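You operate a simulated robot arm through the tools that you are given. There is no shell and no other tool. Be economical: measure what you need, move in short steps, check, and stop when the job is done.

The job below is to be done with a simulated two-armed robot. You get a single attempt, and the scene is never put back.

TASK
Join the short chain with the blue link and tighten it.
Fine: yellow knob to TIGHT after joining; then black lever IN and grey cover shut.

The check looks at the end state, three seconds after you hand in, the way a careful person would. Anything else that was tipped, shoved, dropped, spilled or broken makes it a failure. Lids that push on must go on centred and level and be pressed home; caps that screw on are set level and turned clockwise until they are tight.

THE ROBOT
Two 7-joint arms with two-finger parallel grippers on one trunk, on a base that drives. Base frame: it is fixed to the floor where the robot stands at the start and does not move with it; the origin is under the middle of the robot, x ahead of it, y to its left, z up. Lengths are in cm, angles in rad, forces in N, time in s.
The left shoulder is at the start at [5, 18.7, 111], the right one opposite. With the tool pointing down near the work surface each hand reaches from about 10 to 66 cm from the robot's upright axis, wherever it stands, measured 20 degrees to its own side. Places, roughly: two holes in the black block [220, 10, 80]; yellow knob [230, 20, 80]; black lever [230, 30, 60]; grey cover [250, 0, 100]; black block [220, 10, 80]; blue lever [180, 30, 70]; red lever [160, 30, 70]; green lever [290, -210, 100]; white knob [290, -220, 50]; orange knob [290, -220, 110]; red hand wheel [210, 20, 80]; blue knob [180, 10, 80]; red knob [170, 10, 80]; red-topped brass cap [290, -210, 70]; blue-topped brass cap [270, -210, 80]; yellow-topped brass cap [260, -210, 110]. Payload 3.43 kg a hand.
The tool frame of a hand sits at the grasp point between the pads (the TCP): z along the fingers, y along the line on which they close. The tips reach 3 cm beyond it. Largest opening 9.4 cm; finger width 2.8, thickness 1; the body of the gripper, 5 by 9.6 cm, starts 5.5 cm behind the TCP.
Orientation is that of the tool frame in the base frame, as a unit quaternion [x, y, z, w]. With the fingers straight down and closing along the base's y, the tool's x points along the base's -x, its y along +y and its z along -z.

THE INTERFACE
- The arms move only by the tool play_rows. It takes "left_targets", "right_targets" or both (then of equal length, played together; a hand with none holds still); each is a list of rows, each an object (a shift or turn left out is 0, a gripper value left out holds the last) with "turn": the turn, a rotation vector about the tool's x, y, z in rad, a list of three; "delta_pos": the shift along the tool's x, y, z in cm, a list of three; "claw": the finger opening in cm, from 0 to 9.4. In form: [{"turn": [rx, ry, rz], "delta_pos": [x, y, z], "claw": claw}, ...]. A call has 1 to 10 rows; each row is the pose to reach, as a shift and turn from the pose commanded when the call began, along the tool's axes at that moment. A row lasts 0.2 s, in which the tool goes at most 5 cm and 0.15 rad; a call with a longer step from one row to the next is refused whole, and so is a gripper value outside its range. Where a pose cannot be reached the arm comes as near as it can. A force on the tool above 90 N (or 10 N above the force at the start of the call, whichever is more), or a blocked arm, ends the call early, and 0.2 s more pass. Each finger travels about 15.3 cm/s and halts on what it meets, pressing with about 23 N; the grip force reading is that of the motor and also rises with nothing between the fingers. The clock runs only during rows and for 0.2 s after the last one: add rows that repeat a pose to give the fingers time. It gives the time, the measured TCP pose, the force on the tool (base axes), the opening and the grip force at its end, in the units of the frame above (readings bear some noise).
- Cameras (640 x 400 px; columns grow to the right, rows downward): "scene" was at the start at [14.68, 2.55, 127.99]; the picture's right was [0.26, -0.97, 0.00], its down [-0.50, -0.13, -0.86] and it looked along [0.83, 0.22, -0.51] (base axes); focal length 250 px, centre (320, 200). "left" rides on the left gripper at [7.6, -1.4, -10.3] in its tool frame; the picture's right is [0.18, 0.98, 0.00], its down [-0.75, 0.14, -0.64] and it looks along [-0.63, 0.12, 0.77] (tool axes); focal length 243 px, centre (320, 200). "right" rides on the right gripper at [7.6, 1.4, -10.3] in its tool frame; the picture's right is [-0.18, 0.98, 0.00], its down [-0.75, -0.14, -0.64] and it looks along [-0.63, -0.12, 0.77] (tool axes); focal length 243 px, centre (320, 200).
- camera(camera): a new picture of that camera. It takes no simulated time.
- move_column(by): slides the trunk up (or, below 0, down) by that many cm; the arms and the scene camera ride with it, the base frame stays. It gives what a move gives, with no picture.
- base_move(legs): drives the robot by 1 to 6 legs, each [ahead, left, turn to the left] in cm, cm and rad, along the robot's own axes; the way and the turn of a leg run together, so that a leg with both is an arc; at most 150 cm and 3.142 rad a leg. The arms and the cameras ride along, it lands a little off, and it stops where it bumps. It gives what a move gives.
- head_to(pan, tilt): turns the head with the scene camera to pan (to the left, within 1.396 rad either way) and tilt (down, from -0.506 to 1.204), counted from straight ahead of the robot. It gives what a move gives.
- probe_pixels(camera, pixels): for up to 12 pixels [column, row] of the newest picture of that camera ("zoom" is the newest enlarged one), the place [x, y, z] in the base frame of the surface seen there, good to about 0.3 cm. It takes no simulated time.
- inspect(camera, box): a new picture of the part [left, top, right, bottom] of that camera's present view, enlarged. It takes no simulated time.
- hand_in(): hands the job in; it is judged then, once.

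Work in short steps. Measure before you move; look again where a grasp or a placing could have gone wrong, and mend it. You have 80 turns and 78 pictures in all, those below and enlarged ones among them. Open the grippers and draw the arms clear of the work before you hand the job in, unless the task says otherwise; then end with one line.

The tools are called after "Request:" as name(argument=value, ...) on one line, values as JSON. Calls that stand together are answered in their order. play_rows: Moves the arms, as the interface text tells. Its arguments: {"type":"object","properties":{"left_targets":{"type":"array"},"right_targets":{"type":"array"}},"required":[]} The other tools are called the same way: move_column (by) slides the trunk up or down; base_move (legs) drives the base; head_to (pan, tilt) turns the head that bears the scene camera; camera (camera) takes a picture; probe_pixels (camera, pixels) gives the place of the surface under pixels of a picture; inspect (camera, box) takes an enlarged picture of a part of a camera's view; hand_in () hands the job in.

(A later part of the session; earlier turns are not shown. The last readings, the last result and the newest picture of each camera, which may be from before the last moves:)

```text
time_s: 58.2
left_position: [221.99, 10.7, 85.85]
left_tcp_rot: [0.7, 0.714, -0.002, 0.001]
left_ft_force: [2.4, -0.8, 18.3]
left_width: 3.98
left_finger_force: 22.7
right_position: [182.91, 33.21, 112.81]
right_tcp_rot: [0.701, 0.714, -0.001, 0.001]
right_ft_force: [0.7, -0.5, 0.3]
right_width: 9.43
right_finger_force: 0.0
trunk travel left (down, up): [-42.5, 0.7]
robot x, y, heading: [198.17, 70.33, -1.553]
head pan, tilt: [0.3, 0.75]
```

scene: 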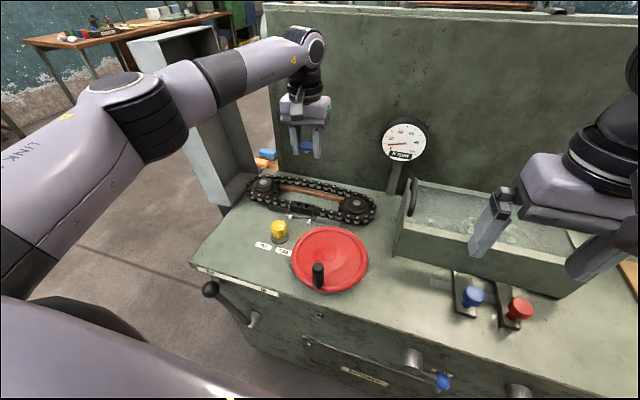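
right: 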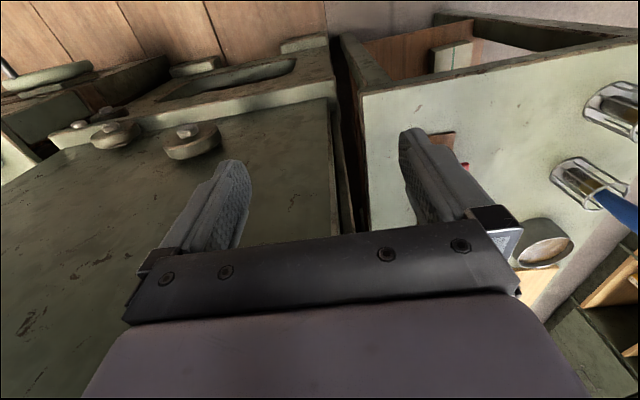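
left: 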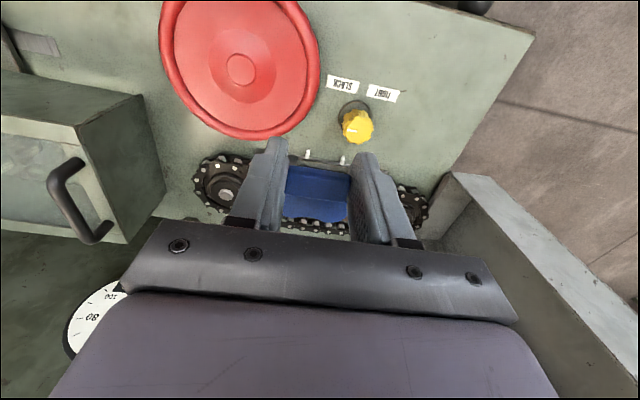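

18 N upward: seated. I open slightly, rise and inspect.

Request:
play_rows(left_targets=[{"claw": 4.8, "delta_pos": [0, 0, -0.2]}, {"claw": 4.8, "delta_pos": [0, 0, -0.2]}, {"delta_pos": [0, 0, -2]}, {"delta_pos": [0, 0, -6]}, {"delta_pos": [0, 0, -10]}, {"delta_pos": [5, 0, -12]}, {"delta_pos": [5, 0, -12]}])

Request:
inspect(camera="scene", box=[260, 180, 356, 240])

Request:
inspect(camera="left", box=[220, 80, 412, 200])

```text
refused: row 6 steps farther than a row can; nothing moved
```

```text
6.67 times, centred on (308, 210) of scene
```

zoom: 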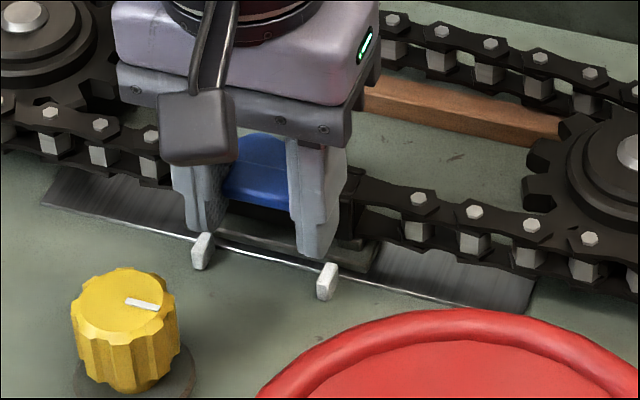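

```text
3.33 times, centred on (316, 140) of left
```

zoom: 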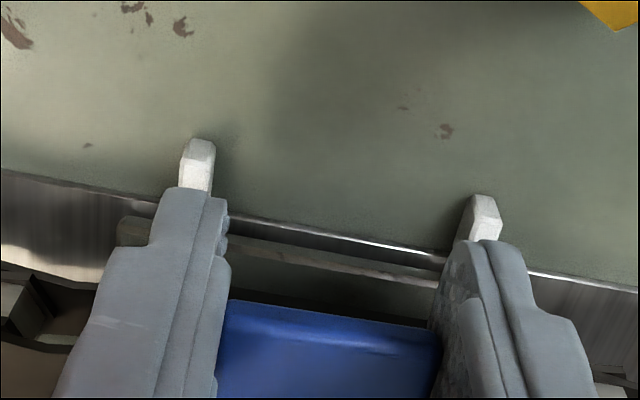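

One row was too long; I repeat with smaller steps.

Request:
play_rows(left_targets=[{"claw": 4.8, "delta_pos": [0, 0, -0.2]}, {"claw": 4.8, "delta_pos": [0, 0, -0.2]}, {"delta_pos": [0, 0, -2]}, {"delta_pos": [0, 0, -6]}, {"delta_pos": [0, 0, -10]}, {"delta_pos": [3, 0, -12]}, {"delta_pos": [5, 0, -12]}, {"delta_pos": [5, 0, -12]}])

Request:
inspect(camera="scene", box=[276, 180, 340, 220])

Request:
inspect(camera="left", box=[220, 120, 412, 240])

```text
time_s: 60.0
left_position: [222.03, 15.54, 97.71]
left_tcp_rot: [0.7, 0.714, 0.0, 0.001]
left_ft_force: [-0.5, -0.3, 0.3]
left_width: 4.83
left_finger_force: 0.1
right_position: [182.91, 33.2, 112.64]
right_tcp_rot: [0.7, 0.714, 0.0, 0.0]
right_ft_force: [-0.1, -0.9, 0.3]
right_width: 9.42
right_finger_force: 0.1
trunk travel left (down, up): [-42.5, 0.7]
robot x, y, heading: [197.62, 70.45, -1.557]
head pan, tilt: [0.3, 0.75]
```

```text
10.00 times, centred on (308, 200) of scene
```

zoom: 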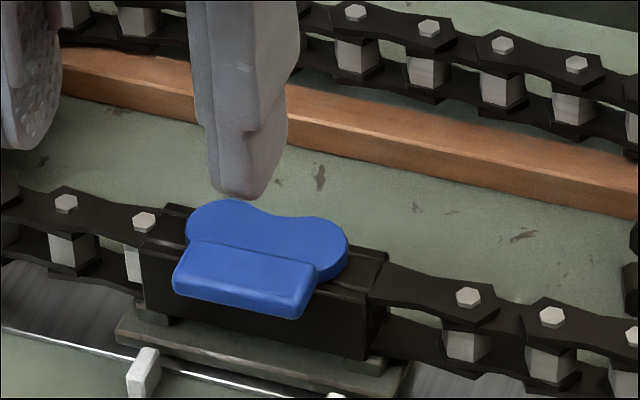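

```text
3.33 times, centred on (316, 180) of left
```

zoom: 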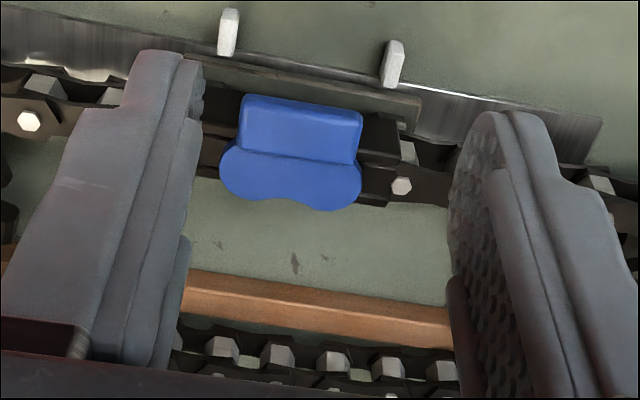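

The link lies on the block. I probe the plate and block heights to check that it is fully down and level.

Request:
probe_pixels(camera="zoom", pixels=[[245, 105], [350, 115], [245, 135], [350, 150], [235, 165], [340, 180], [250, 190], [330, 200], [375, 155], [390, 130], [300, 150], [295, 185]])

Request:
inspect(camera="scene", box=[286, 196, 318, 216])

```text
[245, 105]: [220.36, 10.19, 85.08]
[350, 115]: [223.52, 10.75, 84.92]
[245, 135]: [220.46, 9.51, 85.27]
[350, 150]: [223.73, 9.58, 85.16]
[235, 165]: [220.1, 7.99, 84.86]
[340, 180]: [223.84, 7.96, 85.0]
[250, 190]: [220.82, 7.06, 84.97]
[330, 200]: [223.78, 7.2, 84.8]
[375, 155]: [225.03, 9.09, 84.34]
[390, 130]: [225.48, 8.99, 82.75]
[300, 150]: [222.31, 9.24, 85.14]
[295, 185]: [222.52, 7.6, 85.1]
```

```text
16.00 times, centred on (302, 206) of scene
```

zoom: 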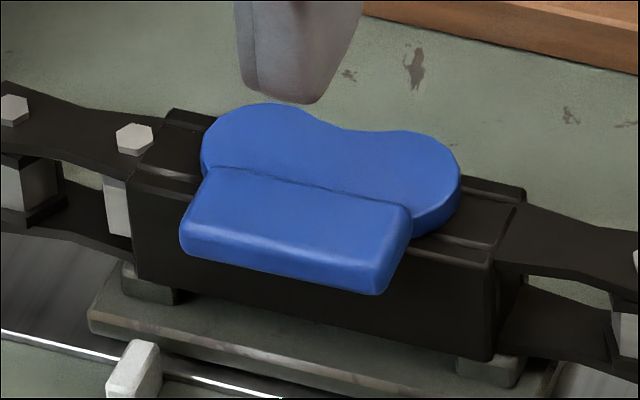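

Plate top is 0.55–0.6 above the block, the same as on its rack — seated. I give a confirming press with closed fingers on the plate centre.

Request:
play_rows(left_targets=[{"delta_pos": [-3.5, 0.3, 0], "claw": 0}, {"delta_pos": [-7, 0.35, 2]}, {"delta_pos": [-7, 0.35, 6]}, {"delta_pos": [-7, 0.35, 8.5]}, {"delta_pos": [-7, 0.35, 9.5]}, {"delta_pos": [-7, 0.35, 10.2]}, {"delta_pos": [-7, 0.35, 10.8]}, {"delta_pos": [-7, 0.35, 10.8]}])

```text
time_s: 61.8
left_position: [222.64, 9.34, 88.2]
left_tcp_rot: [0.7, 0.714, -0.007, 0.006]
left_ft_force: [2.8, 2.8, 43.0]
left_width: 0.02
left_finger_force: 23.2
left hand out of reach, approached as far as the arm can: row 5, 6, 7, 8
right_position: [182.86, 33.45, 112.99]
right_tcp_rot: [0.7, 0.714, -0.001, 0.002]
right_ft_force: [-0.2, -1.2, 0.0]
right_width: 9.4
right_finger_force: 0.1
trunk travel left (down, up): [-42.5, 0.7]
robot x, y, heading: [197.91, 70.42, -1.554]
head pan, tilt: [0.3, 0.75]
```

43 N applied on the plate. I lift off and move over the yellow knob to look at it.

Request:
play_rows(left_targets=[{"delta_pos": [0, 0, -4]}, {"delta_pos": [0, 0, -8.5]}, {"delta_pos": [4, 1, -10]}, {"delta_pos": [8, 2, -11]}, {"delta_pos": [10, 2.8, -11]}, {"delta_pos": [10, 2.8, -11]}])

Request:
camera(camera="left")

Request:
inspect(camera="scene", box=[240, 190, 336, 250])

```text
time_s: 63.2
left_position: [225.04, 19.53, 98.13]
left_tcp_rot: [0.701, 0.713, -0.001, 0.0]
left_ft_force: [0.1, 0.0, 0.3]
left_width: 0.0
left_finger_force: 22.9
right_position: [183.0, 33.06, 112.72]
right_tcp_rot: [0.7, 0.714, 0.0, 0.0]
right_ft_force: [-0.4, 0.2, 0.6]
right_width: 9.41
right_finger_force: 0.0
trunk travel left (down, up): [-42.5, 0.7]
robot x, y, heading: [197.63, 70.35, -1.551]
head pan, tilt: [0.3, 0.75]
```

```text
33 pictures are left
```

left: 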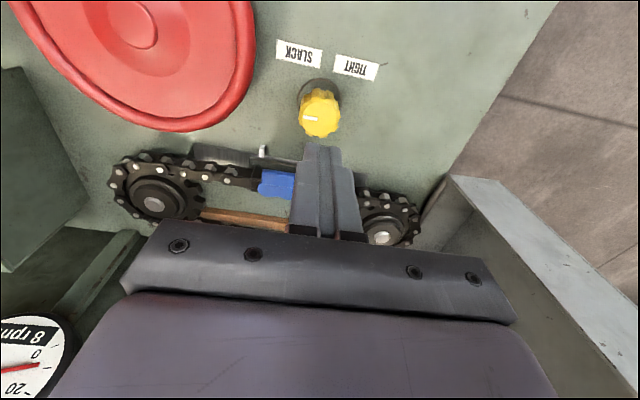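

```text
6.67 times, centred on (288, 220) of scene
```

zoom: 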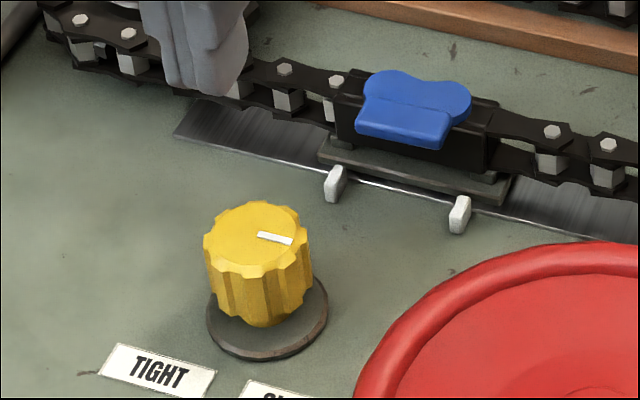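

The pointer is toward −x (SLACK side); TIGHT lies on the +x side, i.e. a clockwise turn. I probe the knob's top for its centre.

Request:
probe_pixels(camera="zoom", pixels=[[255, 232], [215, 240], [297, 222], [255, 203], [255, 270], [290, 242], [262, 236], [215, 280], [300, 270], [160, 372], [268, 392], [265, 345]])

Request:
inspect(camera="left", box=[280, 70, 360, 150])

```text
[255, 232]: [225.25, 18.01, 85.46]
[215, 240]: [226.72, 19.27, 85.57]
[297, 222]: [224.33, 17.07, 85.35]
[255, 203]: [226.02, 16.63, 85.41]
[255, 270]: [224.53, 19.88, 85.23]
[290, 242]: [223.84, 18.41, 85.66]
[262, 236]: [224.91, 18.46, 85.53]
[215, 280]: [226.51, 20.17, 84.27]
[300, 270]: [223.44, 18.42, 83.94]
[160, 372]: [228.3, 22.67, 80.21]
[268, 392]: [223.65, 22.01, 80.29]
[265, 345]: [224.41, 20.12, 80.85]
```

```text
5.00 times, centred on (320, 110) of left
```

zoom: 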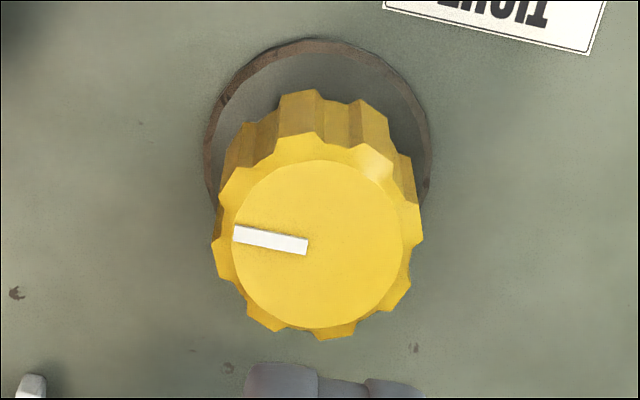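

Knob centre ≈(225.2, 18.3), Ø≈3.8, top 85.5. I pre-turn the wrist −1.35 rad with fingers opening to 6 above the knob.

Request:
play_rows(left_targets=[{"turn": [0, 0, -0.15], "delta_pos": [-1.2, 0.15, 0], "claw": 6}, {"turn": [0, 0, -0.3], "delta_pos": [-1.2, 0.15, 0]}, {"turn": [0, 0, -0.45], "delta_pos": [-1.2, 0.15, 0]}, {"turn": [0, 0, -0.6], "delta_pos": [-1.2, 0.15, 1]}, {"turn": [0, 0, -0.75], "delta_pos": [-1.2, 0.15, 2]}, {"turn": [0, 0, -0.9], "delta_pos": [-1.2, 0.15, 3]}, {"turn": [0, 0, -1.05], "delta_pos": [-1.2, 0.15, 4]}, {"turn": [0, 0, -1.2], "delta_pos": [-1.2, 0.15, 5]}, {"turn": [0, 0, -1.35], "delta_pos": [-1.2, 0.15, 6]}, {"turn": [0, 0, -1.35], "delta_pos": [-1.2, 0.15, 6]}])

Request:
inspect(camera="left", box=[200, 50, 440, 230])

```text
time_s: 65.4
left_position: [225.23, 18.3, 92.09]
left_tcp_rot: [0.1, 0.995, 0.0, -0.001]
left_ft_force: [-0.6, 0.1, 0.2]
left_width: 5.99
left_finger_force: 0.2
right_position: [182.92, 33.07, 112.64]
right_tcp_rot: [0.7, 0.714, 0.0, -0.001]
right_ft_force: [0.2, -0.6, 0.4]
right_width: 9.42
right_finger_force: 0.2
trunk travel left (down, up): [-42.5, 0.7]
robot x, y, heading: [197.83, 70.55, -1.553]
head pan, tilt: [0.3, 0.75]
```

```text
2.22 times, centred on (320, 140) of left
```

zoom: 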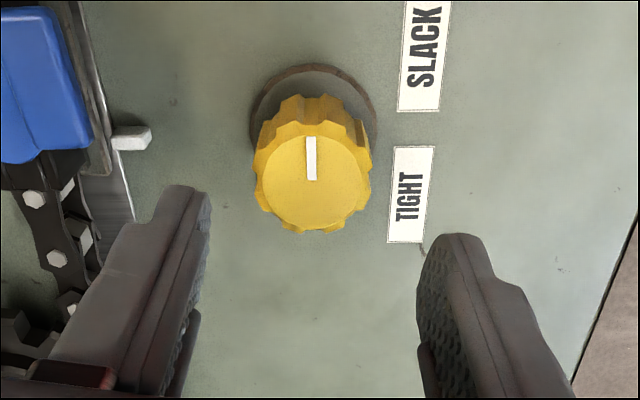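

Knob sits centred between the fingers' line. I lower 6.8 cm and close on it.

Request:
play_rows(left_targets=[{"delta_pos": [0, 0, 3]}, {"delta_pos": [0, 0, 5.5]}, {"delta_pos": [0, 0, 6.8]}, {"delta_pos": [0, 0, 6.8], "claw": 4.5}, {"delta_pos": [0, 0, 6.8], "claw": 3}, {"delta_pos": [0, 0, 6.8], "claw": 3}])

Request:
camera(camera="left")

```text
time_s: 66.8
left_position: [225.18, 18.07, 85.09]
left_tcp_rot: [0.101, 0.995, -0.002, -0.001]
left_ft_force: [-2.2, -19.9, -1.9]
left_width: 4.13
left_finger_force: 44.7
right_position: [183.07, 32.92, 112.65]
right_tcp_rot: [0.7, 0.714, 0.001, 0.0]
right_ft_force: [0.4, 0.4, -0.7]
right_width: 9.4
right_finger_force: 0.1
trunk travel left (down, up): [-42.5, 0.7]
robot x, y, heading: [198.05, 70.67, -1.554]
head pan, tilt: [0.3, 0.75]
```

```text
29 pictures are left
```

left: 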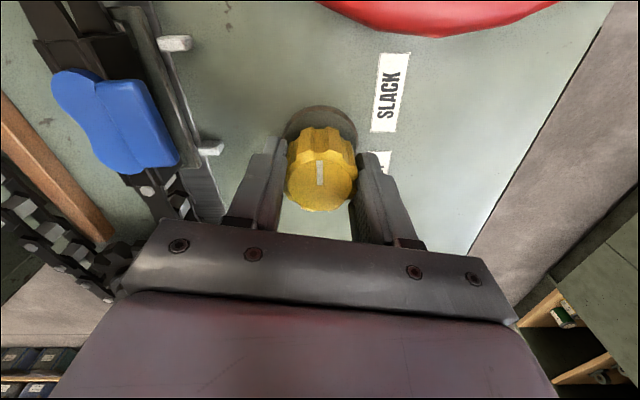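

Gripped at 4.13; the −20 N in y says the hand sits ~0.3 too far +y. I correct and turn clockwise 1.35 rad.

Request:
play_rows(left_targets=[{"delta_pos": [0, -0.3, 0]}, {"delta_pos": [0, -0.3, 0], "turn": [0, 0, 0.15]}, {"delta_pos": [0, -0.3, 0], "turn": [0, 0, 0.3]}, {"delta_pos": [0, -0.3, 0], "turn": [0, 0, 0.45]}, {"delta_pos": [0, -0.3, 0], "turn": [0, 0, 0.6]}, {"delta_pos": [0, -0.3, 0], "turn": [0, 0, 0.75]}, {"delta_pos": [0, -0.3, 0], "turn": [0, 0, 0.9]}, {"delta_pos": [0, -0.3, 0], "turn": [0, 0, 1.05]}, {"delta_pos": [0, -0.3, 0], "turn": [0, 0, 1.2]}, {"delta_pos": [0, -0.3, 0], "turn": [0, 0, 1.35]}])

Request:
camera(camera="left")

```text
time_s: 69.0
left_position: [225.27, 17.94, 85.14]
left_tcp_rot: [0.7, 0.714, 0.001, -0.001]
left_ft_force: [-1.8, 3.7, -3.1]
left_width: 4.17
left_finger_force: 45.3
right_position: [182.85, 33.18, 112.79]
right_tcp_rot: [0.701, 0.713, 0.001, 0.0]
right_ft_force: [-0.3, 0.0, 0.6]
right_width: 9.41
right_finger_force: 0.1
trunk travel left (down, up): [-42.5, 0.7]
robot x, y, heading: [198.02, 70.55, -1.554]
head pan, tilt: [0.3, 0.75]
```

```text
28 pictures are left
```

left: 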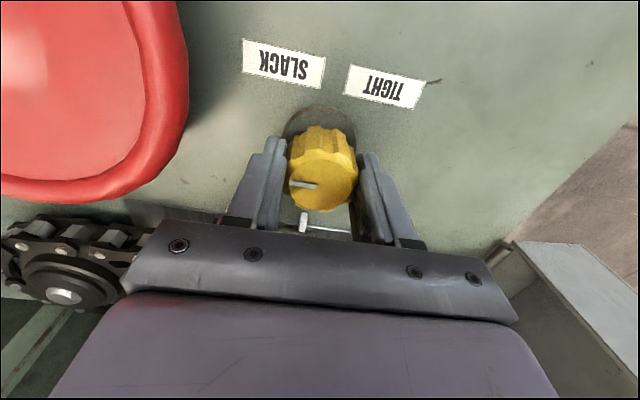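

The pointer still seems to face −x, so the knob may have slipped or is blocked. I look closely at it.

Request:
inspect(camera="left", box=[270, 95, 370, 220])

Request:
inspect(camera="scene", box=[230, 170, 358, 250])

```text
3.20 times, centred on (320, 158) of left
```

zoom: 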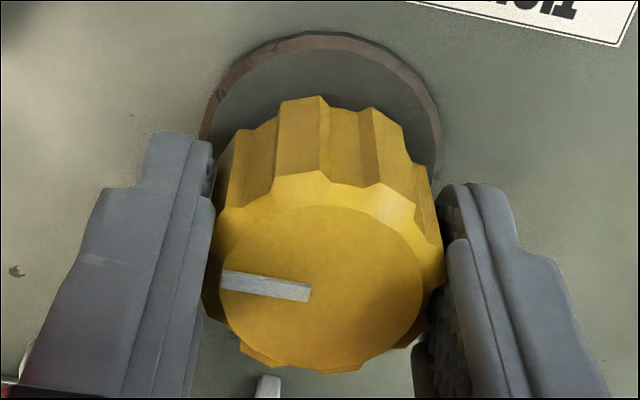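

```text
5.00 times, centred on (294, 210) of scene
```

zoom: 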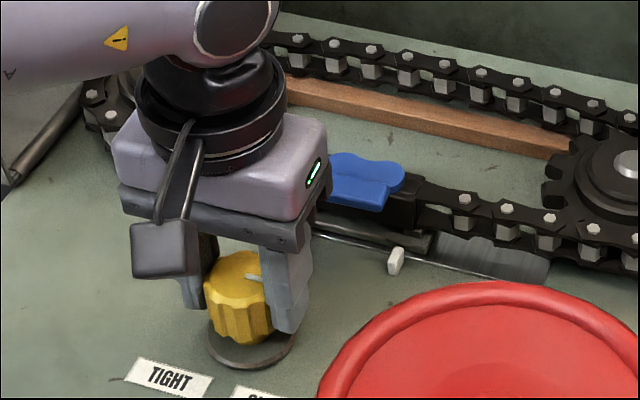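

It stands at its clockwise stop; for an operator the pointer goes from right over the far side to left, i.e. counter-clockwise. I turn that way.

Request:
play_rows(left_targets=[{"turn": [0, 0, -0.15]}, {"turn": [0, 0, -0.3]}, {"turn": [0, 0, -0.45]}, {"turn": [0, 0, -0.6]}, {"turn": [0, 0, -0.75]}, {"turn": [0, 0, -0.9]}, {"turn": [0, 0, -1.05]}, {"turn": [0, 0, -1.2]}, {"turn": [0, 0, -1.35]}, {"turn": [0, 0, -1.5]}])

Request:
inspect(camera="left", box=[220, 60, 420, 220])

```text
time_s: 71.2
left_position: [225.29, 18.04, 85.25]
left_tcp_rot: [0.025, 1.0, 0.001, 0.0]
left_ft_force: [2.3, 13.3, -14.1]
left_width: 4.16
left_finger_force: 44.9
right_position: [183.05, 33.08, 112.77]
right_tcp_rot: [0.7, 0.714, 0.0, 0.0]
right_ft_force: [0.1, -0.5, 0.0]
right_width: 9.39
right_finger_force: 0.1
trunk travel left (down, up): [-42.5, 0.7]
robot x, y, heading: [197.98, 70.31, -1.552]
head pan, tilt: [0.3, 0.75]
```

```text
2.50 times, centred on (320, 140) of left
```

zoom: 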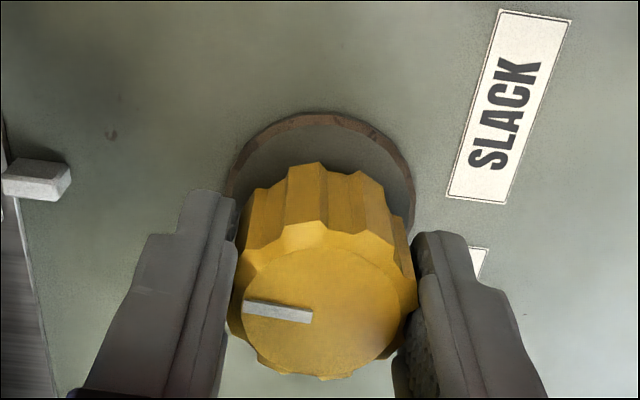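

The knob turned with the hand: pointer now toward −y. I continue another 1.5 rad counter-clockwise.

Request:
play_rows(left_targets=[{"turn": [0, 0, -0.15]}, {"turn": [0, 0, -0.3]}, {"turn": [0, 0, -0.45]}, {"turn": [0, 0, -0.6]}, {"turn": [0, 0, -0.75]}, {"turn": [0, 0, -0.9]}, {"turn": [0, 0, -1.05]}, {"turn": [0, 0, -1.2]}, {"turn": [0, 0, -1.35]}, {"turn": [0, 0, -1.5]}])

Request:
camera(camera="left")

```text
time_s: 73.4
left_position: [225.27, 18.07, 85.13]
left_tcp_rot: [-0.663, 0.748, 0.001, 0.002]
left_ft_force: [-2.0, 14.2, -11.1]
left_width: 4.18
left_finger_force: 44.4
right_position: [182.98, 33.06, 112.76]
right_tcp_rot: [0.701, 0.713, 0.001, 0.0]
right_ft_force: [0.3, -0.5, 0.9]
right_width: 9.4
right_finger_force: 0.1
trunk travel left (down, up): [-42.5, 0.7]
robot x, y, heading: [198.4, 70.37, -1.55]
head pan, tilt: [0.3, 0.75]
```

```text
24 pictures are left
```

left: 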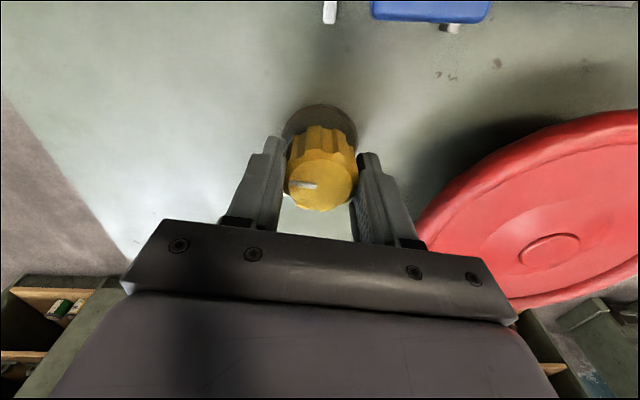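

Pointer is now close to +x. I turn 0.3 rad more to reach the stop.

Request:
play_rows(left_targets=[{"turn": [0, 0, -0.1]}, {"turn": [0, 0, -0.2]}, {"turn": [0, 0, -0.3]}, {"turn": [0, 0, -0.3]}])

Request:
inspect(camera="scene", box=[230, 170, 358, 250])

```text
time_s: 74.4
left_position: [225.18, 17.97, 85.32]
left_tcp_rot: [0.768, -0.641, 0.0, -0.001]
left_ft_force: [1.9, 13.5, -11.2]
left_width: 4.15
left_finger_force: 45.4
right_position: [183.04, 33.11, 112.73]
right_tcp_rot: [0.7, 0.714, 0.0, 0.0]
right_ft_force: [-0.6, 0.1, 0.5]
right_width: 9.4
right_finger_force: 0.1
trunk travel left (down, up): [-42.5, 0.7]
robot x, y, heading: [198.08, 70.83, -1.553]
head pan, tilt: [0.3, 0.75]
```

```text
5.00 times, centred on (294, 210) of scene
```

zoom: 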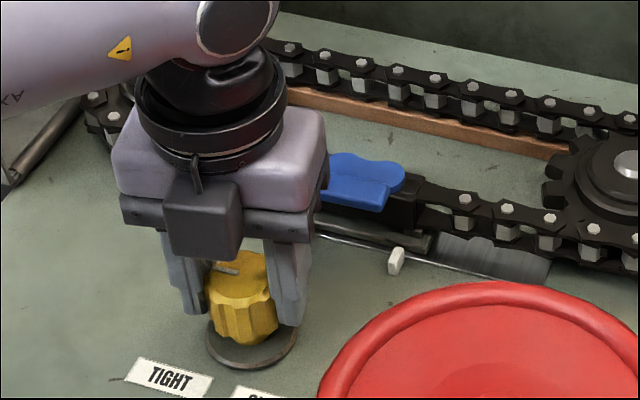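

Pointer (212,268) now points left to TIGHT. I open, lift, and check the knob and the chain.

Request:
play_rows(left_targets=[{"claw": 6.5}, {"claw": 6.5}, {"delta_pos": [0, 0, -4]}, {"delta_pos": [0, 0, -8.5]}, {"delta_pos": [0, 0, -13]}, {"delta_pos": [0, 0, -17]}, {"delta_pos": [0, 0, -21]}])

Request:
inspect(camera="scene", box=[230, 170, 390, 270])

```text
time_s: 76.0
left_position: [225.1, 18.01, 106.51]
left_tcp_rot: [0.767, -0.642, 0.001, 0.001]
left_ft_force: [0.6, -0.4, -0.2]
left_width: 6.5
left_finger_force: 0.1
right_position: [182.79, 33.13, 112.76]
right_tcp_rot: [0.7, 0.714, 0.0, 0.0]
right_ft_force: [0.3, 0.0, 1.3]
right_width: 9.4
right_finger_force: 0.1
trunk travel left (down, up): [-42.5, 0.7]
robot x, y, heading: [197.66, 70.55, -1.551]
head pan, tilt: [0.3, 0.75]
```

```text
4.00 times, centred on (310, 220) of scene
```

zoom: 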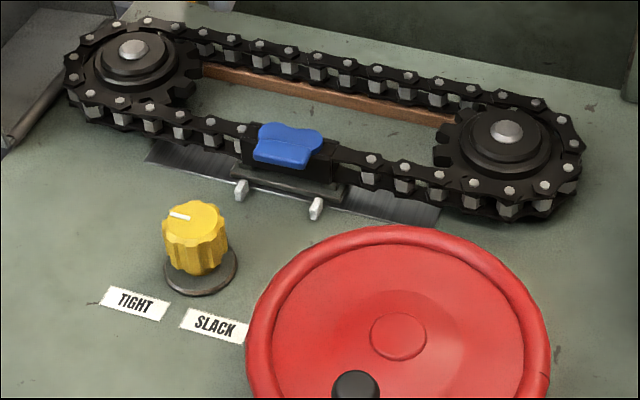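

Pointer is at TIGHT and the chain runs straight. Next the lever: I first swing the hand out to the front (y≈40) while unwinding the wrist.

Request:
play_rows(left_targets=[{"turn": [0, 0, 0.15], "delta_pos": [-2.2, -0.4, 0]}, {"turn": [0, 0, 0.3], "delta_pos": [-4.4, -0.8, 0]}, {"turn": [0, 0, 0.45], "delta_pos": [-6.6, -1.2, 0]}, {"turn": [0, 0, 0.6], "delta_pos": [-8.8, -1.6, 0]}, {"turn": [0, 0, 0.75], "delta_pos": [-11, -2, 0]}, {"turn": [0, 0, 0.9], "delta_pos": [-13.2, -2.4, 0]}, {"turn": [0, 0, 1.05], "delta_pos": [-15.4, -2.8, 0]}, {"turn": [0, 0, 1.2], "delta_pos": [-17.6, -3.2, 0]}, {"turn": [0, 0, 1.35], "delta_pos": [-19.6, -3.6, 0]}, {"turn": [0, 0, 1.5], "delta_pos": [-21.7, -4, 0]}])

Request:
play_rows(left_targets=[{"turn": [0, 0, 0.15]}, {"turn": [0, 0, 0.3]}, {"turn": [0, 0, 0.45]}, {"turn": [0, 0, 0.6]}, {"turn": [0, 0, 0.75]}, {"turn": [0, 0, 0.9]}, {"turn": [0, 0, 1.05]}, {"turn": [0, 0, 1.2]}, {"turn": [0, 0, 1.35]}, {"turn": [0, 0, 1.5]}])

Request:
play_rows(left_targets=[{"turn": [0, 0, 0.15], "claw": 0}, {"turn": [0, 0, 0.3]}, {"turn": [0, 0, 0.3]}])

Request:
base_move(legs=[[0, 15, 0]])

Request:
head_to(pan=0.3, tilt=0.95)

Request:
camera(camera="scene")

```text
time_s: 78.2
left_position: [225.36, 40.12, 106.26]
left_tcp_rot: [-0.122, 0.993, -0.001, 0.0]
left_ft_force: [0.3, -0.4, -0.2]
left_width: 6.49
left_finger_force: 0.2
right_position: [182.94, 33.12, 112.71]
right_tcp_rot: [0.701, 0.714, 0.0, 0.0]
right_ft_force: [0.7, 0.0, -0.2]
right_width: 9.42
right_finger_force: 0.0
trunk travel left (down, up): [-42.5, 0.7]
robot x, y, heading: [198.07, 70.77, -1.549]
head pan, tilt: [0.3, 0.75]
```

```text
time_s: 80.4
left_position: [225.27, 39.95, 106.43]
left_tcp_rot: [0.588, 0.809, 0.0, 0.0]
left_ft_force: [0.1, 0.6, -0.4]
left_width: 6.52
left_finger_force: 0.0
right_position: [182.87, 33.09, 112.73]
right_tcp_rot: [0.7, 0.714, 0.0, 0.0]
right_ft_force: [-0.4, -0.2, 0.1]
right_width: 9.39
right_finger_force: 0.1
trunk travel left (down, up): [-42.5, 0.7]
robot x, y, heading: [197.83, 70.06, -1.553]
head pan, tilt: [0.3, 0.75]
```

```text
time_s: 81.2
left_position: [225.31, 39.98, 106.35]
left_tcp_rot: [0.701, 0.713, 0.001, 0.001]
left_ft_force: [-0.2, -0.3, 0.5]
left_width: 0.0
left_finger_force: 21.9
right_position: [182.95, 33.01, 112.71]
right_tcp_rot: [0.7, 0.714, -0.001, 0.0]
right_ft_force: [-0.5, 0.2, 0.5]
right_width: 9.41
right_finger_force: 0.0
trunk travel left (down, up): [-42.5, 0.7]
robot x, y, heading: [198.18, 70.96, -1.552]
head pan, tilt: [0.3, 0.75]
```

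```text
time_s: 82.5
left_position: [240.16, 40.31, 106.33]
left_tcp_rot: [0.7, 0.714, 0.0, 0.0]
left_ft_force: [0.7, 0.2, 0.5]
left_width: 0.02
left_finger_force: 23.1
right_position: [197.87, 33.29, 112.77]
right_tcp_rot: [0.7, 0.714, 0.0, -0.001]
right_ft_force: [0.3, -0.3, -1.1]
right_width: 9.4
right_finger_force: 0.1
trunk travel left (down, up): [-42.5, 0.7]
robot x, y, heading: [212.66, 70.52, -1.553]
head pan, tilt: [0.3, 0.75]
```

```text
time_s: 83.3
left_position: [240.14, 40.45, 106.32]
left_tcp_rot: [0.699, 0.715, -0.001, -0.001]
left_ft_force: [0.6, -0.2, 0.2]
left_width: 0.0
left_finger_force: 23.3
right_position: [197.79, 33.35, 112.65]
right_tcp_rot: [0.701, 0.714, 0.0, 0.0]
right_ft_force: [0.2, 0.5, 0.0]
right_width: 9.39
right_finger_force: 0.1
trunk travel left (down, up): [-42.5, 0.7]
robot x, y, heading: [213.07, 70.8, -1.552]
head pan, tilt: [0.3, 0.949]
```

```text
21 pictures are left
```

scene: 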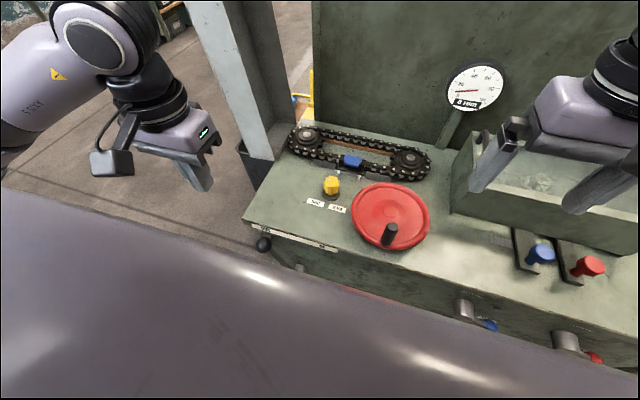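

The ball is at about (238, 35.5, 73.8). I bring the closed fingers down on its +x side, at x≈244.5, y≈36.2, tips z≈72.

Request:
play_rows(left_targets=[{"delta_pos": [-2, 2.5, 2]}, {"delta_pos": [-4.3, 4.5, 5]}, {"delta_pos": [-4.3, 4.5, 10]}, {"delta_pos": [-4.3, 4.5, 15]}, {"delta_pos": [-4.3, 4.5, 20]}, {"delta_pos": [-4.3, 4.5, 25]}, {"delta_pos": [-4.3, 4.5, 28.5]}, {"delta_pos": [-4.3, 4.5, 31.2]}, {"delta_pos": [-4.3, 4.5, 31.2]}])

Request:
camera(camera="scene")

Request:
camera(camera="left")

```text
time_s: 85.3
left_position: [244.91, 36.08, 75.06]
left_tcp_rot: [0.7, 0.714, 0.001, 0.0]
left_ft_force: [-0.1, 0.7, 1.1]
left_width: 0.0
left_finger_force: 23.0
right_position: [197.73, 33.43, 112.7]
right_tcp_rot: [0.7, 0.714, 0.0, 0.0]
right_ft_force: [-0.4, -1.3, 0.5]
right_width: 9.39
right_finger_force: 0.0
trunk travel left (down, up): [-42.5, 0.7]
robot x, y, heading: [212.95, 70.76, -1.555]
head pan, tilt: [0.3, 0.949]
```

```text
20 pictures are left
```

scene: 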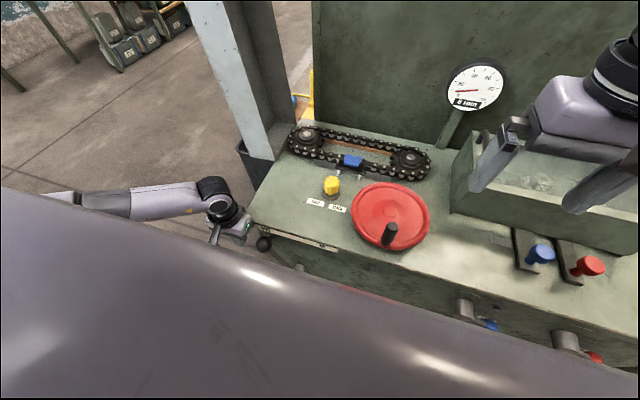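

```text
19 pictures are left
```

left: 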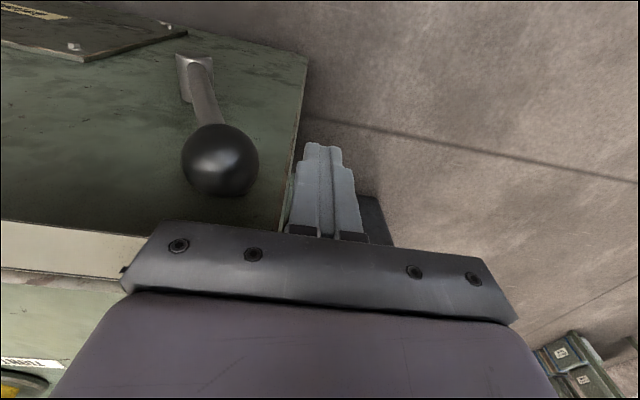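

The ball is directly to −x of the fingers. I push in −x in 2 cm steps.

Request:
play_rows(left_targets=[{"delta_pos": [0, -2, 0]}, {"delta_pos": [0, -4, 0]}, {"delta_pos": [0, -6, 0]}, {"delta_pos": [0, -8, 0]}, {"delta_pos": [0, -10, 0]}, {"delta_pos": [0, -12, 0]}, {"delta_pos": [0, -14, 0]}, {"delta_pos": [0, -16, 0]}, {"delta_pos": [0, -16, 0]}])

Request:
camera(camera="left")

```text
time_s: 87.3
left_position: [228.66, 35.75, 74.93]
left_tcp_rot: [0.7, 0.714, 0.0, 0.0]
left_ft_force: [-0.9, 0.7, -0.2]
left_width: 0.0
left_finger_force: 22.7
right_position: [197.89, 33.42, 112.66]
right_tcp_rot: [0.7, 0.714, 0.0, 0.0]
right_ft_force: [0.1, 0.1, 0.6]
right_width: 9.39
right_finger_force: 0.1
trunk travel left (down, up): [-42.5, 0.7]
robot x, y, heading: [212.9, 70.95, -1.549]
head pan, tilt: [0.3, 0.949]
```

```text
18 pictures are left
```

left: 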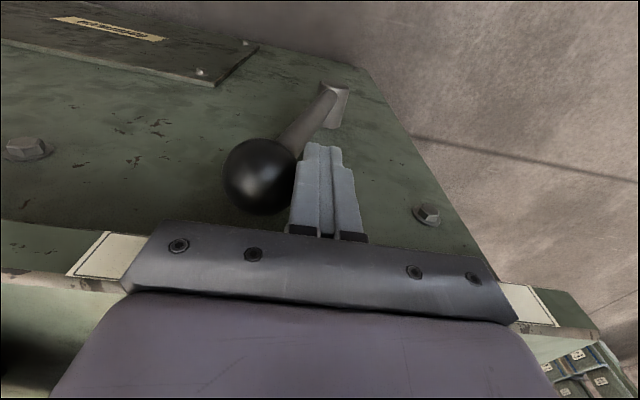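

The lever follows and is past upright. I push on until it stops.

Request:
play_rows(left_targets=[{"delta_pos": [0, -1, 0]}, {"delta_pos": [0, -2, 0]}, {"delta_pos": [0, -3, 0.3]}, {"delta_pos": [0, -3.7, 0.5]}, {"delta_pos": [0, -4.2, 0.5]}, {"delta_pos": [0, -4.6, 0.5]}, {"delta_pos": [0, -4.6, 0.5]}])

Request:
camera(camera="left")

```text
time_s: 88.9
left_position: [225.19, 35.71, 74.64]
left_tcp_rot: [0.697, 0.718, 0.005, 0.005]
left_ft_force: [43.9, 7.8, 21.7]
left_width: 0.0
left_finger_force: 22.8
right_position: [198.19, 33.5, 112.85]
right_tcp_rot: [0.7, 0.715, -0.001, 0.0]
right_ft_force: [-0.2, 0.0, -0.5]
right_width: 9.4
right_finger_force: 0.1
trunk travel left (down, up): [-42.5, 0.7]
robot x, y, heading: [213.23, 70.83, -1.55]
head pan, tilt: [0.3, 0.949]
```

```text
17 pictures are left
```

left: 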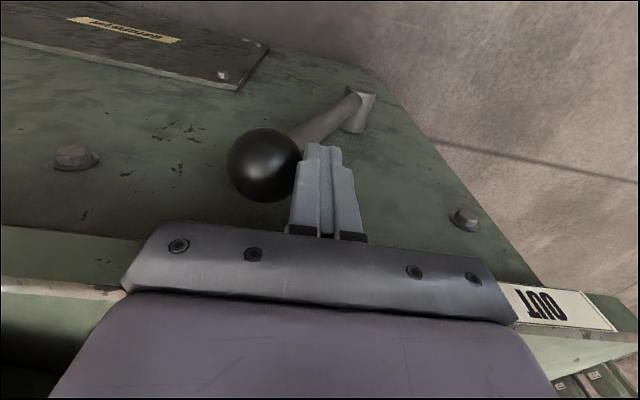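

The stop is reached (44 N, ball at x≈223). I back off, rise clear, and look at the cover.

Request:
play_rows(left_targets=[{"delta_pos": [0, 2, 0]}, {"delta_pos": [0, 5, 0]}, {"delta_pos": [2, 5, -4]}, {"delta_pos": [4, 5, -8]}, {"delta_pos": [5, 5, -12.5]}, {"delta_pos": [5, 5, -17]}, {"delta_pos": [5, 5, -21.5]}, {"delta_pos": [5, 5, -26]}, {"delta_pos": [5, 5, -30.5]}, {"delta_pos": [5, 5, -35]}])

Request:
head_to(pan=0.5, tilt=0.65)

Request:
camera(camera="scene")

```text
time_s: 91.1
left_position: [229.33, 40.64, 109.98]
left_tcp_rot: [0.701, 0.714, 0.0, 0.0]
left_ft_force: [0.1, 0.4, 0.4]
left_width: 0.01
left_finger_force: 22.1
right_position: [197.82, 33.44, 112.69]
right_tcp_rot: [0.7, 0.714, 0.0, 0.0]
right_ft_force: [-0.9, 0.3, 0.3]
right_width: 9.41
right_finger_force: 0.1
trunk travel left (down, up): [-42.5, 0.7]
robot x, y, heading: [212.86, 70.84, -1.553]
head pan, tilt: [0.3, 0.949]
```

```text
time_s: 91.9
left_position: [229.43, 40.66, 109.91]
left_tcp_rot: [0.7, 0.714, 0.0, 0.0]
left_ft_force: [-0.7, 0.6, -0.5]
left_width: 0.0
left_finger_force: 22.9
right_position: [197.8, 33.31, 112.67]
right_tcp_rot: [0.701, 0.714, 0.0, 0.0]
right_ft_force: [-0.4, 0.4, -0.5]
right_width: 9.39
right_finger_force: 0.1
trunk travel left (down, up): [-42.5, 0.7]
robot x, y, heading: [212.76, 70.85, -1.552]
head pan, tilt: [0.499, 0.649]
```

```text
16 pictures are left
```

scene: 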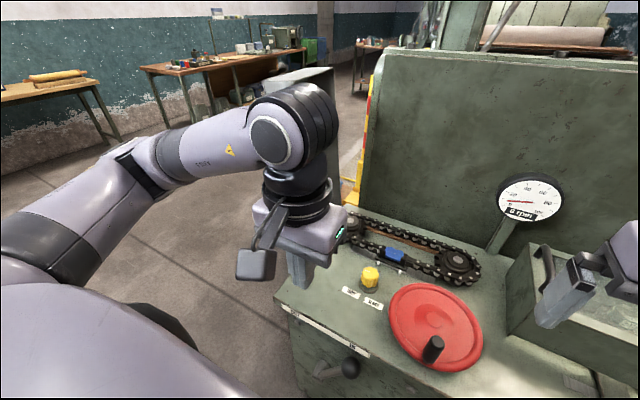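

The lever ball now sits at IN (345,368). The hand hides the cover, so I drive 27 cm left and look at the cover again.

Request:
base_move(legs=[[0, 27, 0]])

Request:
head_to(pan=0.1, tilt=0.55)

Request:
camera(camera="scene")

```text
time_s: 93.8
left_position: [256.65, 41.02, 109.82]
left_tcp_rot: [0.701, 0.713, 0.0, 0.0]
left_ft_force: [0.2, -0.2, -0.1]
left_width: 0.0
left_finger_force: 22.9
right_position: [225.12, 33.9, 112.78]
right_tcp_rot: [0.701, 0.714, 0.001, 0.0]
right_ft_force: [-0.7, 0.2, 0.6]
right_width: 9.39
right_finger_force: 0.1
trunk travel left (down, up): [-42.5, 0.7]
robot x, y, heading: [239.91, 71.57, -1.556]
head pan, tilt: [0.499, 0.649]
```

```text
time_s: 94.7
left_position: [256.63, 41.12, 109.98]
left_tcp_rot: [0.701, 0.713, 0.0, 0.0]
left_ft_force: [0.2, -0.1, 0.5]
left_width: 0.03
left_finger_force: 22.8
right_position: [225.17, 33.9, 112.65]
right_tcp_rot: [0.701, 0.713, 0.0, 0.0]
right_ft_force: [0.2, -0.2, 1.1]
right_width: 9.41
right_finger_force: 0.0
trunk travel left (down, up): [-42.5, 0.7]
robot x, y, heading: [240.33, 71.33, -1.555]
head pan, tilt: [0.099, 0.55]
```

```text
15 pictures are left
```

scene: 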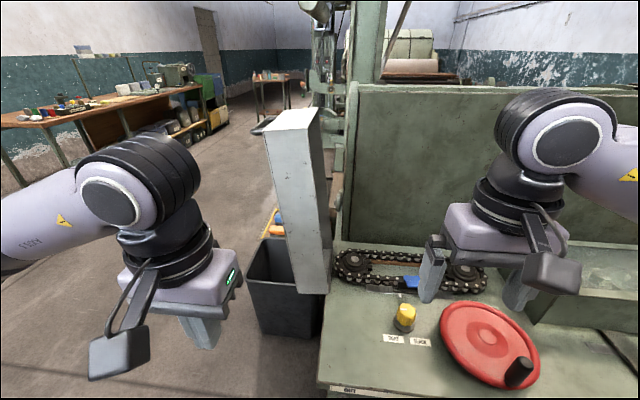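

The cover stands at (295,200) as a tall channel. I probe its corners.

Request:
probe_pixels(camera="scene", pixels=[[268, 137], [308, 134], [283, 112], [316, 110], [285, 210], [310, 210], [322, 210], [303, 288], [326, 288], [326, 180], [290, 122], [335, 265]])

Request:
inspect(camera="scene", box=[240, 90, 360, 310])

```text
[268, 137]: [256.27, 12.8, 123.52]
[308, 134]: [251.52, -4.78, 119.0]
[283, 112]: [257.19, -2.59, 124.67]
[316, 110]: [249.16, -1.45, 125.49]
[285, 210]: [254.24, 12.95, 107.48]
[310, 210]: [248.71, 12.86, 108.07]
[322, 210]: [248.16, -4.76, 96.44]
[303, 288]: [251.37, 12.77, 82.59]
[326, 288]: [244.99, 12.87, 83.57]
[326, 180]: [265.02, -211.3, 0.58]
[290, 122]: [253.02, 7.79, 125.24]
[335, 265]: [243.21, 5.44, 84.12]
```

```text
1.82 times, centred on (300, 200) of scene
```

zoom: 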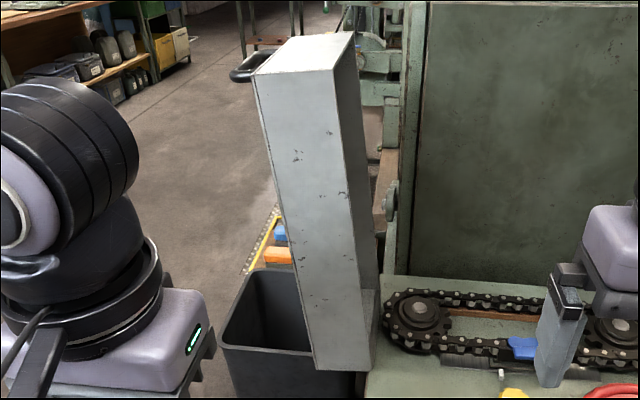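

The cover spans y −4.8…12.9, outer face x≈251 (bottom) to 256.5 (top, z≈124), leaning back. I drive 6 cm nearer and bring the left fingertips behind its top at y≈9.

Request:
base_move(legs=[[6, 0, 0]])

Request:
play_rows(left_targets=[{"delta_pos": [0, 3, -4]}, {"delta_pos": [0, 6.5, -7]}, {"delta_pos": [0, 8, -11]}, {"delta_pos": [-4, 8, -11.5]}, {"delta_pos": [-8, 8, -11.5]}, {"delta_pos": [-12, 8, -11.5]}, {"delta_pos": [-16, 8, -11.5]}, {"delta_pos": [-20, 8, -11.5]}, {"delta_pos": [-25, 8, -11.5]}, {"delta_pos": [-25, 8, -11.5]}])

Request:
camera(camera="scene")

```text
time_s: 95.6
left_position: [256.87, 35.12, 109.85]
left_tcp_rot: [0.701, 0.714, -0.001, 0.001]
left_ft_force: [-0.1, -0.2, -0.9]
left_width: 0.0
left_finger_force: 22.8
right_position: [225.26, 28.05, 112.7]
right_tcp_rot: [0.701, 0.713, 0.0, -0.001]
right_ft_force: [0.2, -0.6, -0.4]
right_width: 9.42
right_finger_force: 0.1
trunk travel left (down, up): [-42.5, 0.7]
robot x, y, heading: [240.27, 65.52, -1.557]
head pan, tilt: [0.099, 0.55]
```

```text
time_s: 97.8
left_position: [265.36, 10.0, 121.65]
left_tcp_rot: [0.701, 0.713, -0.001, 0.001]
left_ft_force: [0.3, 0.7, -0.1]
left_width: 0.0
left_finger_force: 22.9
right_position: [225.33, 28.03, 112.59]
right_tcp_rot: [0.701, 0.713, 0.0, 0.001]
right_ft_force: [-0.3, 0.1, 0.1]
right_width: 9.42
right_finger_force: 0.0
trunk travel left (down, up): [-42.5, 0.7]
robot x, y, heading: [240.34, 65.17, -1.553]
head pan, tilt: [0.099, 0.55]
```

```text
13 pictures are left
```

scene: 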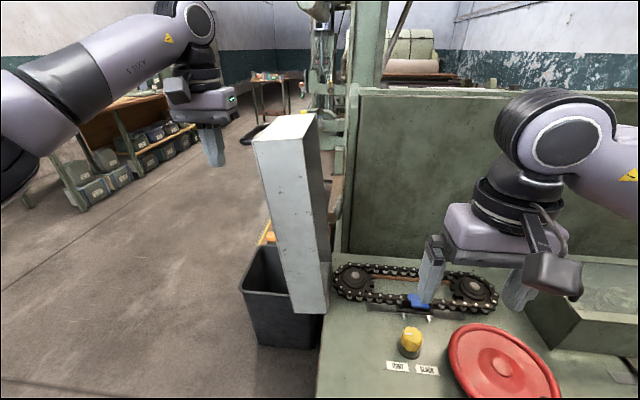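

The fingers are behind the cover's top. I push −x by 20 cm in small steps.

Request:
play_rows(left_targets=[{"delta_pos": [0, -3, 0]}, {"delta_pos": [0, -6, 0]}, {"delta_pos": [0, -8, 0]}, {"delta_pos": [0, -10, 0]}, {"delta_pos": [0, -12, 0]}, {"delta_pos": [0, -14, 0]}, {"delta_pos": [0, -16, 0]}, {"delta_pos": [0, -18, 0]}, {"delta_pos": [0, -20, 0]}, {"delta_pos": [0, -20, 0]}])

Request:
camera(camera="scene")

```text
time_s: 100.0
left_position: [245.39, 10.0, 121.44]
left_tcp_rot: [0.701, 0.713, 0.0, 0.001]
left_ft_force: [0.7, 1.2, -0.3]
left_width: 0.0
left_finger_force: 23.0
right_position: [225.28, 27.96, 112.71]
right_tcp_rot: [0.701, 0.713, 0.001, 0.0]
right_ft_force: [-0.2, 0.3, 0.5]
right_width: 9.41
right_finger_force: 0.2
trunk travel left (down, up): [-42.5, 0.7]
robot x, y, heading: [240.11, 65.59, -1.553]
head pan, tilt: [0.099, 0.55]
```

```text
12 pictures are left
```

scene: 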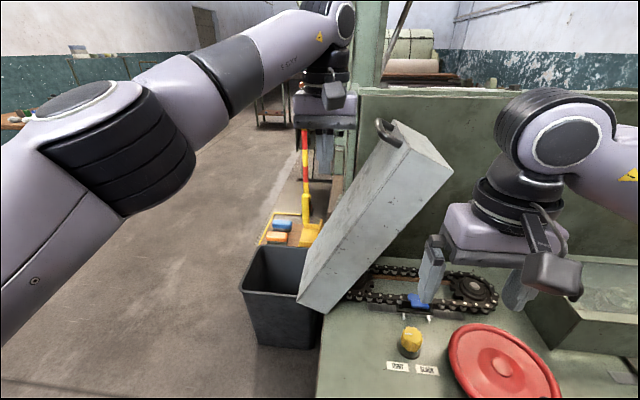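

The cover has swung on ahead of the fingers to ~40°. I follow 10 cm further and see whether it keeps falling.

Request:
play_rows(left_targets=[{"delta_pos": [0, -2, 0]}, {"delta_pos": [0, -4, 0]}, {"delta_pos": [0, -6, 0]}, {"delta_pos": [0, -8, 0]}, {"delta_pos": [0, -10, 0]}, {"delta_pos": [0, -10, 0]}])

Request:
camera(camera="scene")

```text
time_s: 101.4
left_position: [241.31, 10.76, 121.92]
left_tcp_rot: [0.676, 0.737, -0.017, -0.01]
left_ft_force: [1.0, 0.3, -0.3]
left_width: 0.0
left_finger_force: 22.8
left hand out of reach, approached as far as the arm can: row 2, 3, 4, 5, 6
right_position: [225.48, 27.93, 112.63]
right_tcp_rot: [0.701, 0.713, 0.0, 0.0]
right_ft_force: [0.1, 0.2, 0.7]
right_width: 9.39
right_finger_force: 0.0
trunk travel left (down, up): [-42.5, 0.7]
robot x, y, heading: [240.39, 65.34, -1.552]
head pan, tilt: [0.099, 0.55]
```

```text
11 pictures are left
```

scene: 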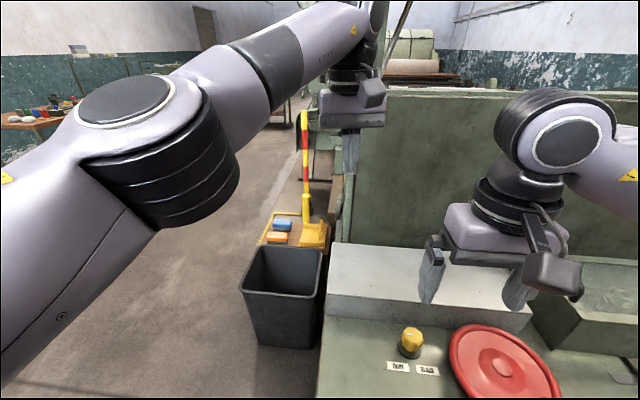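

The cover has fallen shut by itself. I probe its top and lower front edge to see that it lies level.

Request:
probe_pixels(camera="scene", pixels=[[345, 260], [340, 285], [400, 290], [515, 302], [465, 285], [335, 315], [420, 322], [520, 330], [390, 330], [410, 335]])

Request:
inspect(camera="scene", box=[310, 230, 550, 380])

```text
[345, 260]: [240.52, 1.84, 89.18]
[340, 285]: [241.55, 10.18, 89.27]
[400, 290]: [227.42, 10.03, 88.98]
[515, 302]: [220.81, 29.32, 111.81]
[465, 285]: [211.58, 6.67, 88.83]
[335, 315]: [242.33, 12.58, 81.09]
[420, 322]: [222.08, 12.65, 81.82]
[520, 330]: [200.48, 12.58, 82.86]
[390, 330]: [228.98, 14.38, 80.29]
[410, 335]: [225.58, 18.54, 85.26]
```

```text
2.67 times, centred on (430, 305) of scene
```

zoom: 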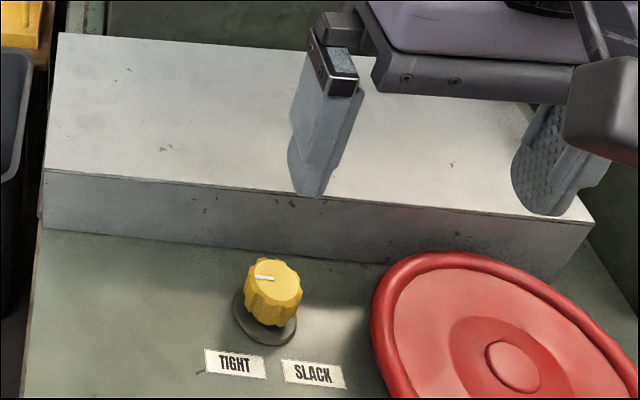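

The top is level (89.2 to 88.8) and the rim is down on the table; knob at TIGHT. I open the left gripper, draw the arm in and drive back, then do a last look.

Request:
play_rows(left_targets=[{"delta_pos": [2, 6, 0], "claw": 6}, {"delta_pos": [5, 10, 0]}, {"delta_pos": [9, 10, 0]}, {"delta_pos": [13, 10, 0]}, {"delta_pos": [17, 10, 0]}])

Request:
base_move(legs=[[-25, 0, 0]])

Request:
head_to(pan=-0.3, tilt=0.6)

Request:
camera(camera="scene")

```text
refused: row 1 steps farther than a row can; nothing moved
```

```text
time_s: 103.2
left_position: [240.25, 35.34, 121.16]
left_tcp_rot: [0.678, 0.735, -0.01, -0.009]
left_ft_force: [0.3, -0.5, 0.3]
left_width: 0.0
left_finger_force: 23.3
right_position: [224.63, 52.77, 112.81]
right_tcp_rot: [0.703, 0.711, 0.0, -0.001]
right_ft_force: [-0.3, 0.3, 0.7]
right_width: 9.42
right_finger_force: 0.1
trunk travel left (down, up): [-42.5, 0.7]
robot x, y, heading: [239.9, 90.42, -1.559]
head pan, tilt: [0.099, 0.55]
```

```text
time_s: 104.1
left_position: [240.54, 35.27, 121.09]
left_tcp_rot: [0.676, 0.737, -0.01, -0.01]
left_ft_force: [0.0, -0.4, -0.5]
left_width: 0.0
left_finger_force: 23.2
right_position: [224.7, 52.74, 112.7]
right_tcp_rot: [0.703, 0.711, 0.0, 0.0]
right_ft_force: [-1.0, 0.3, 0.3]
right_width: 9.41
right_finger_force: 0.1
trunk travel left (down, up): [-42.5, 0.7]
robot x, y, heading: [240.13, 90.12, -1.56]
head pan, tilt: [-0.3, 0.6]
```

```text
9 pictures are left
```

scene: 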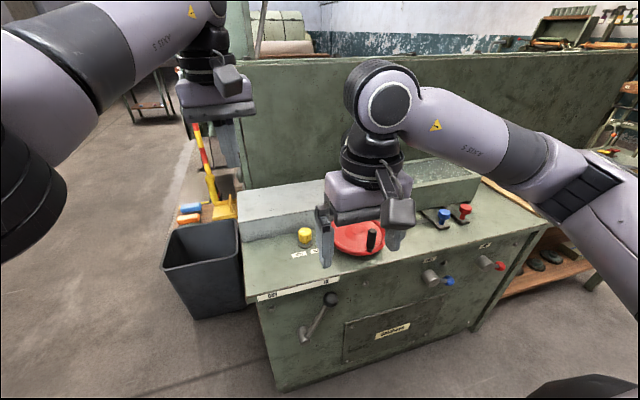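

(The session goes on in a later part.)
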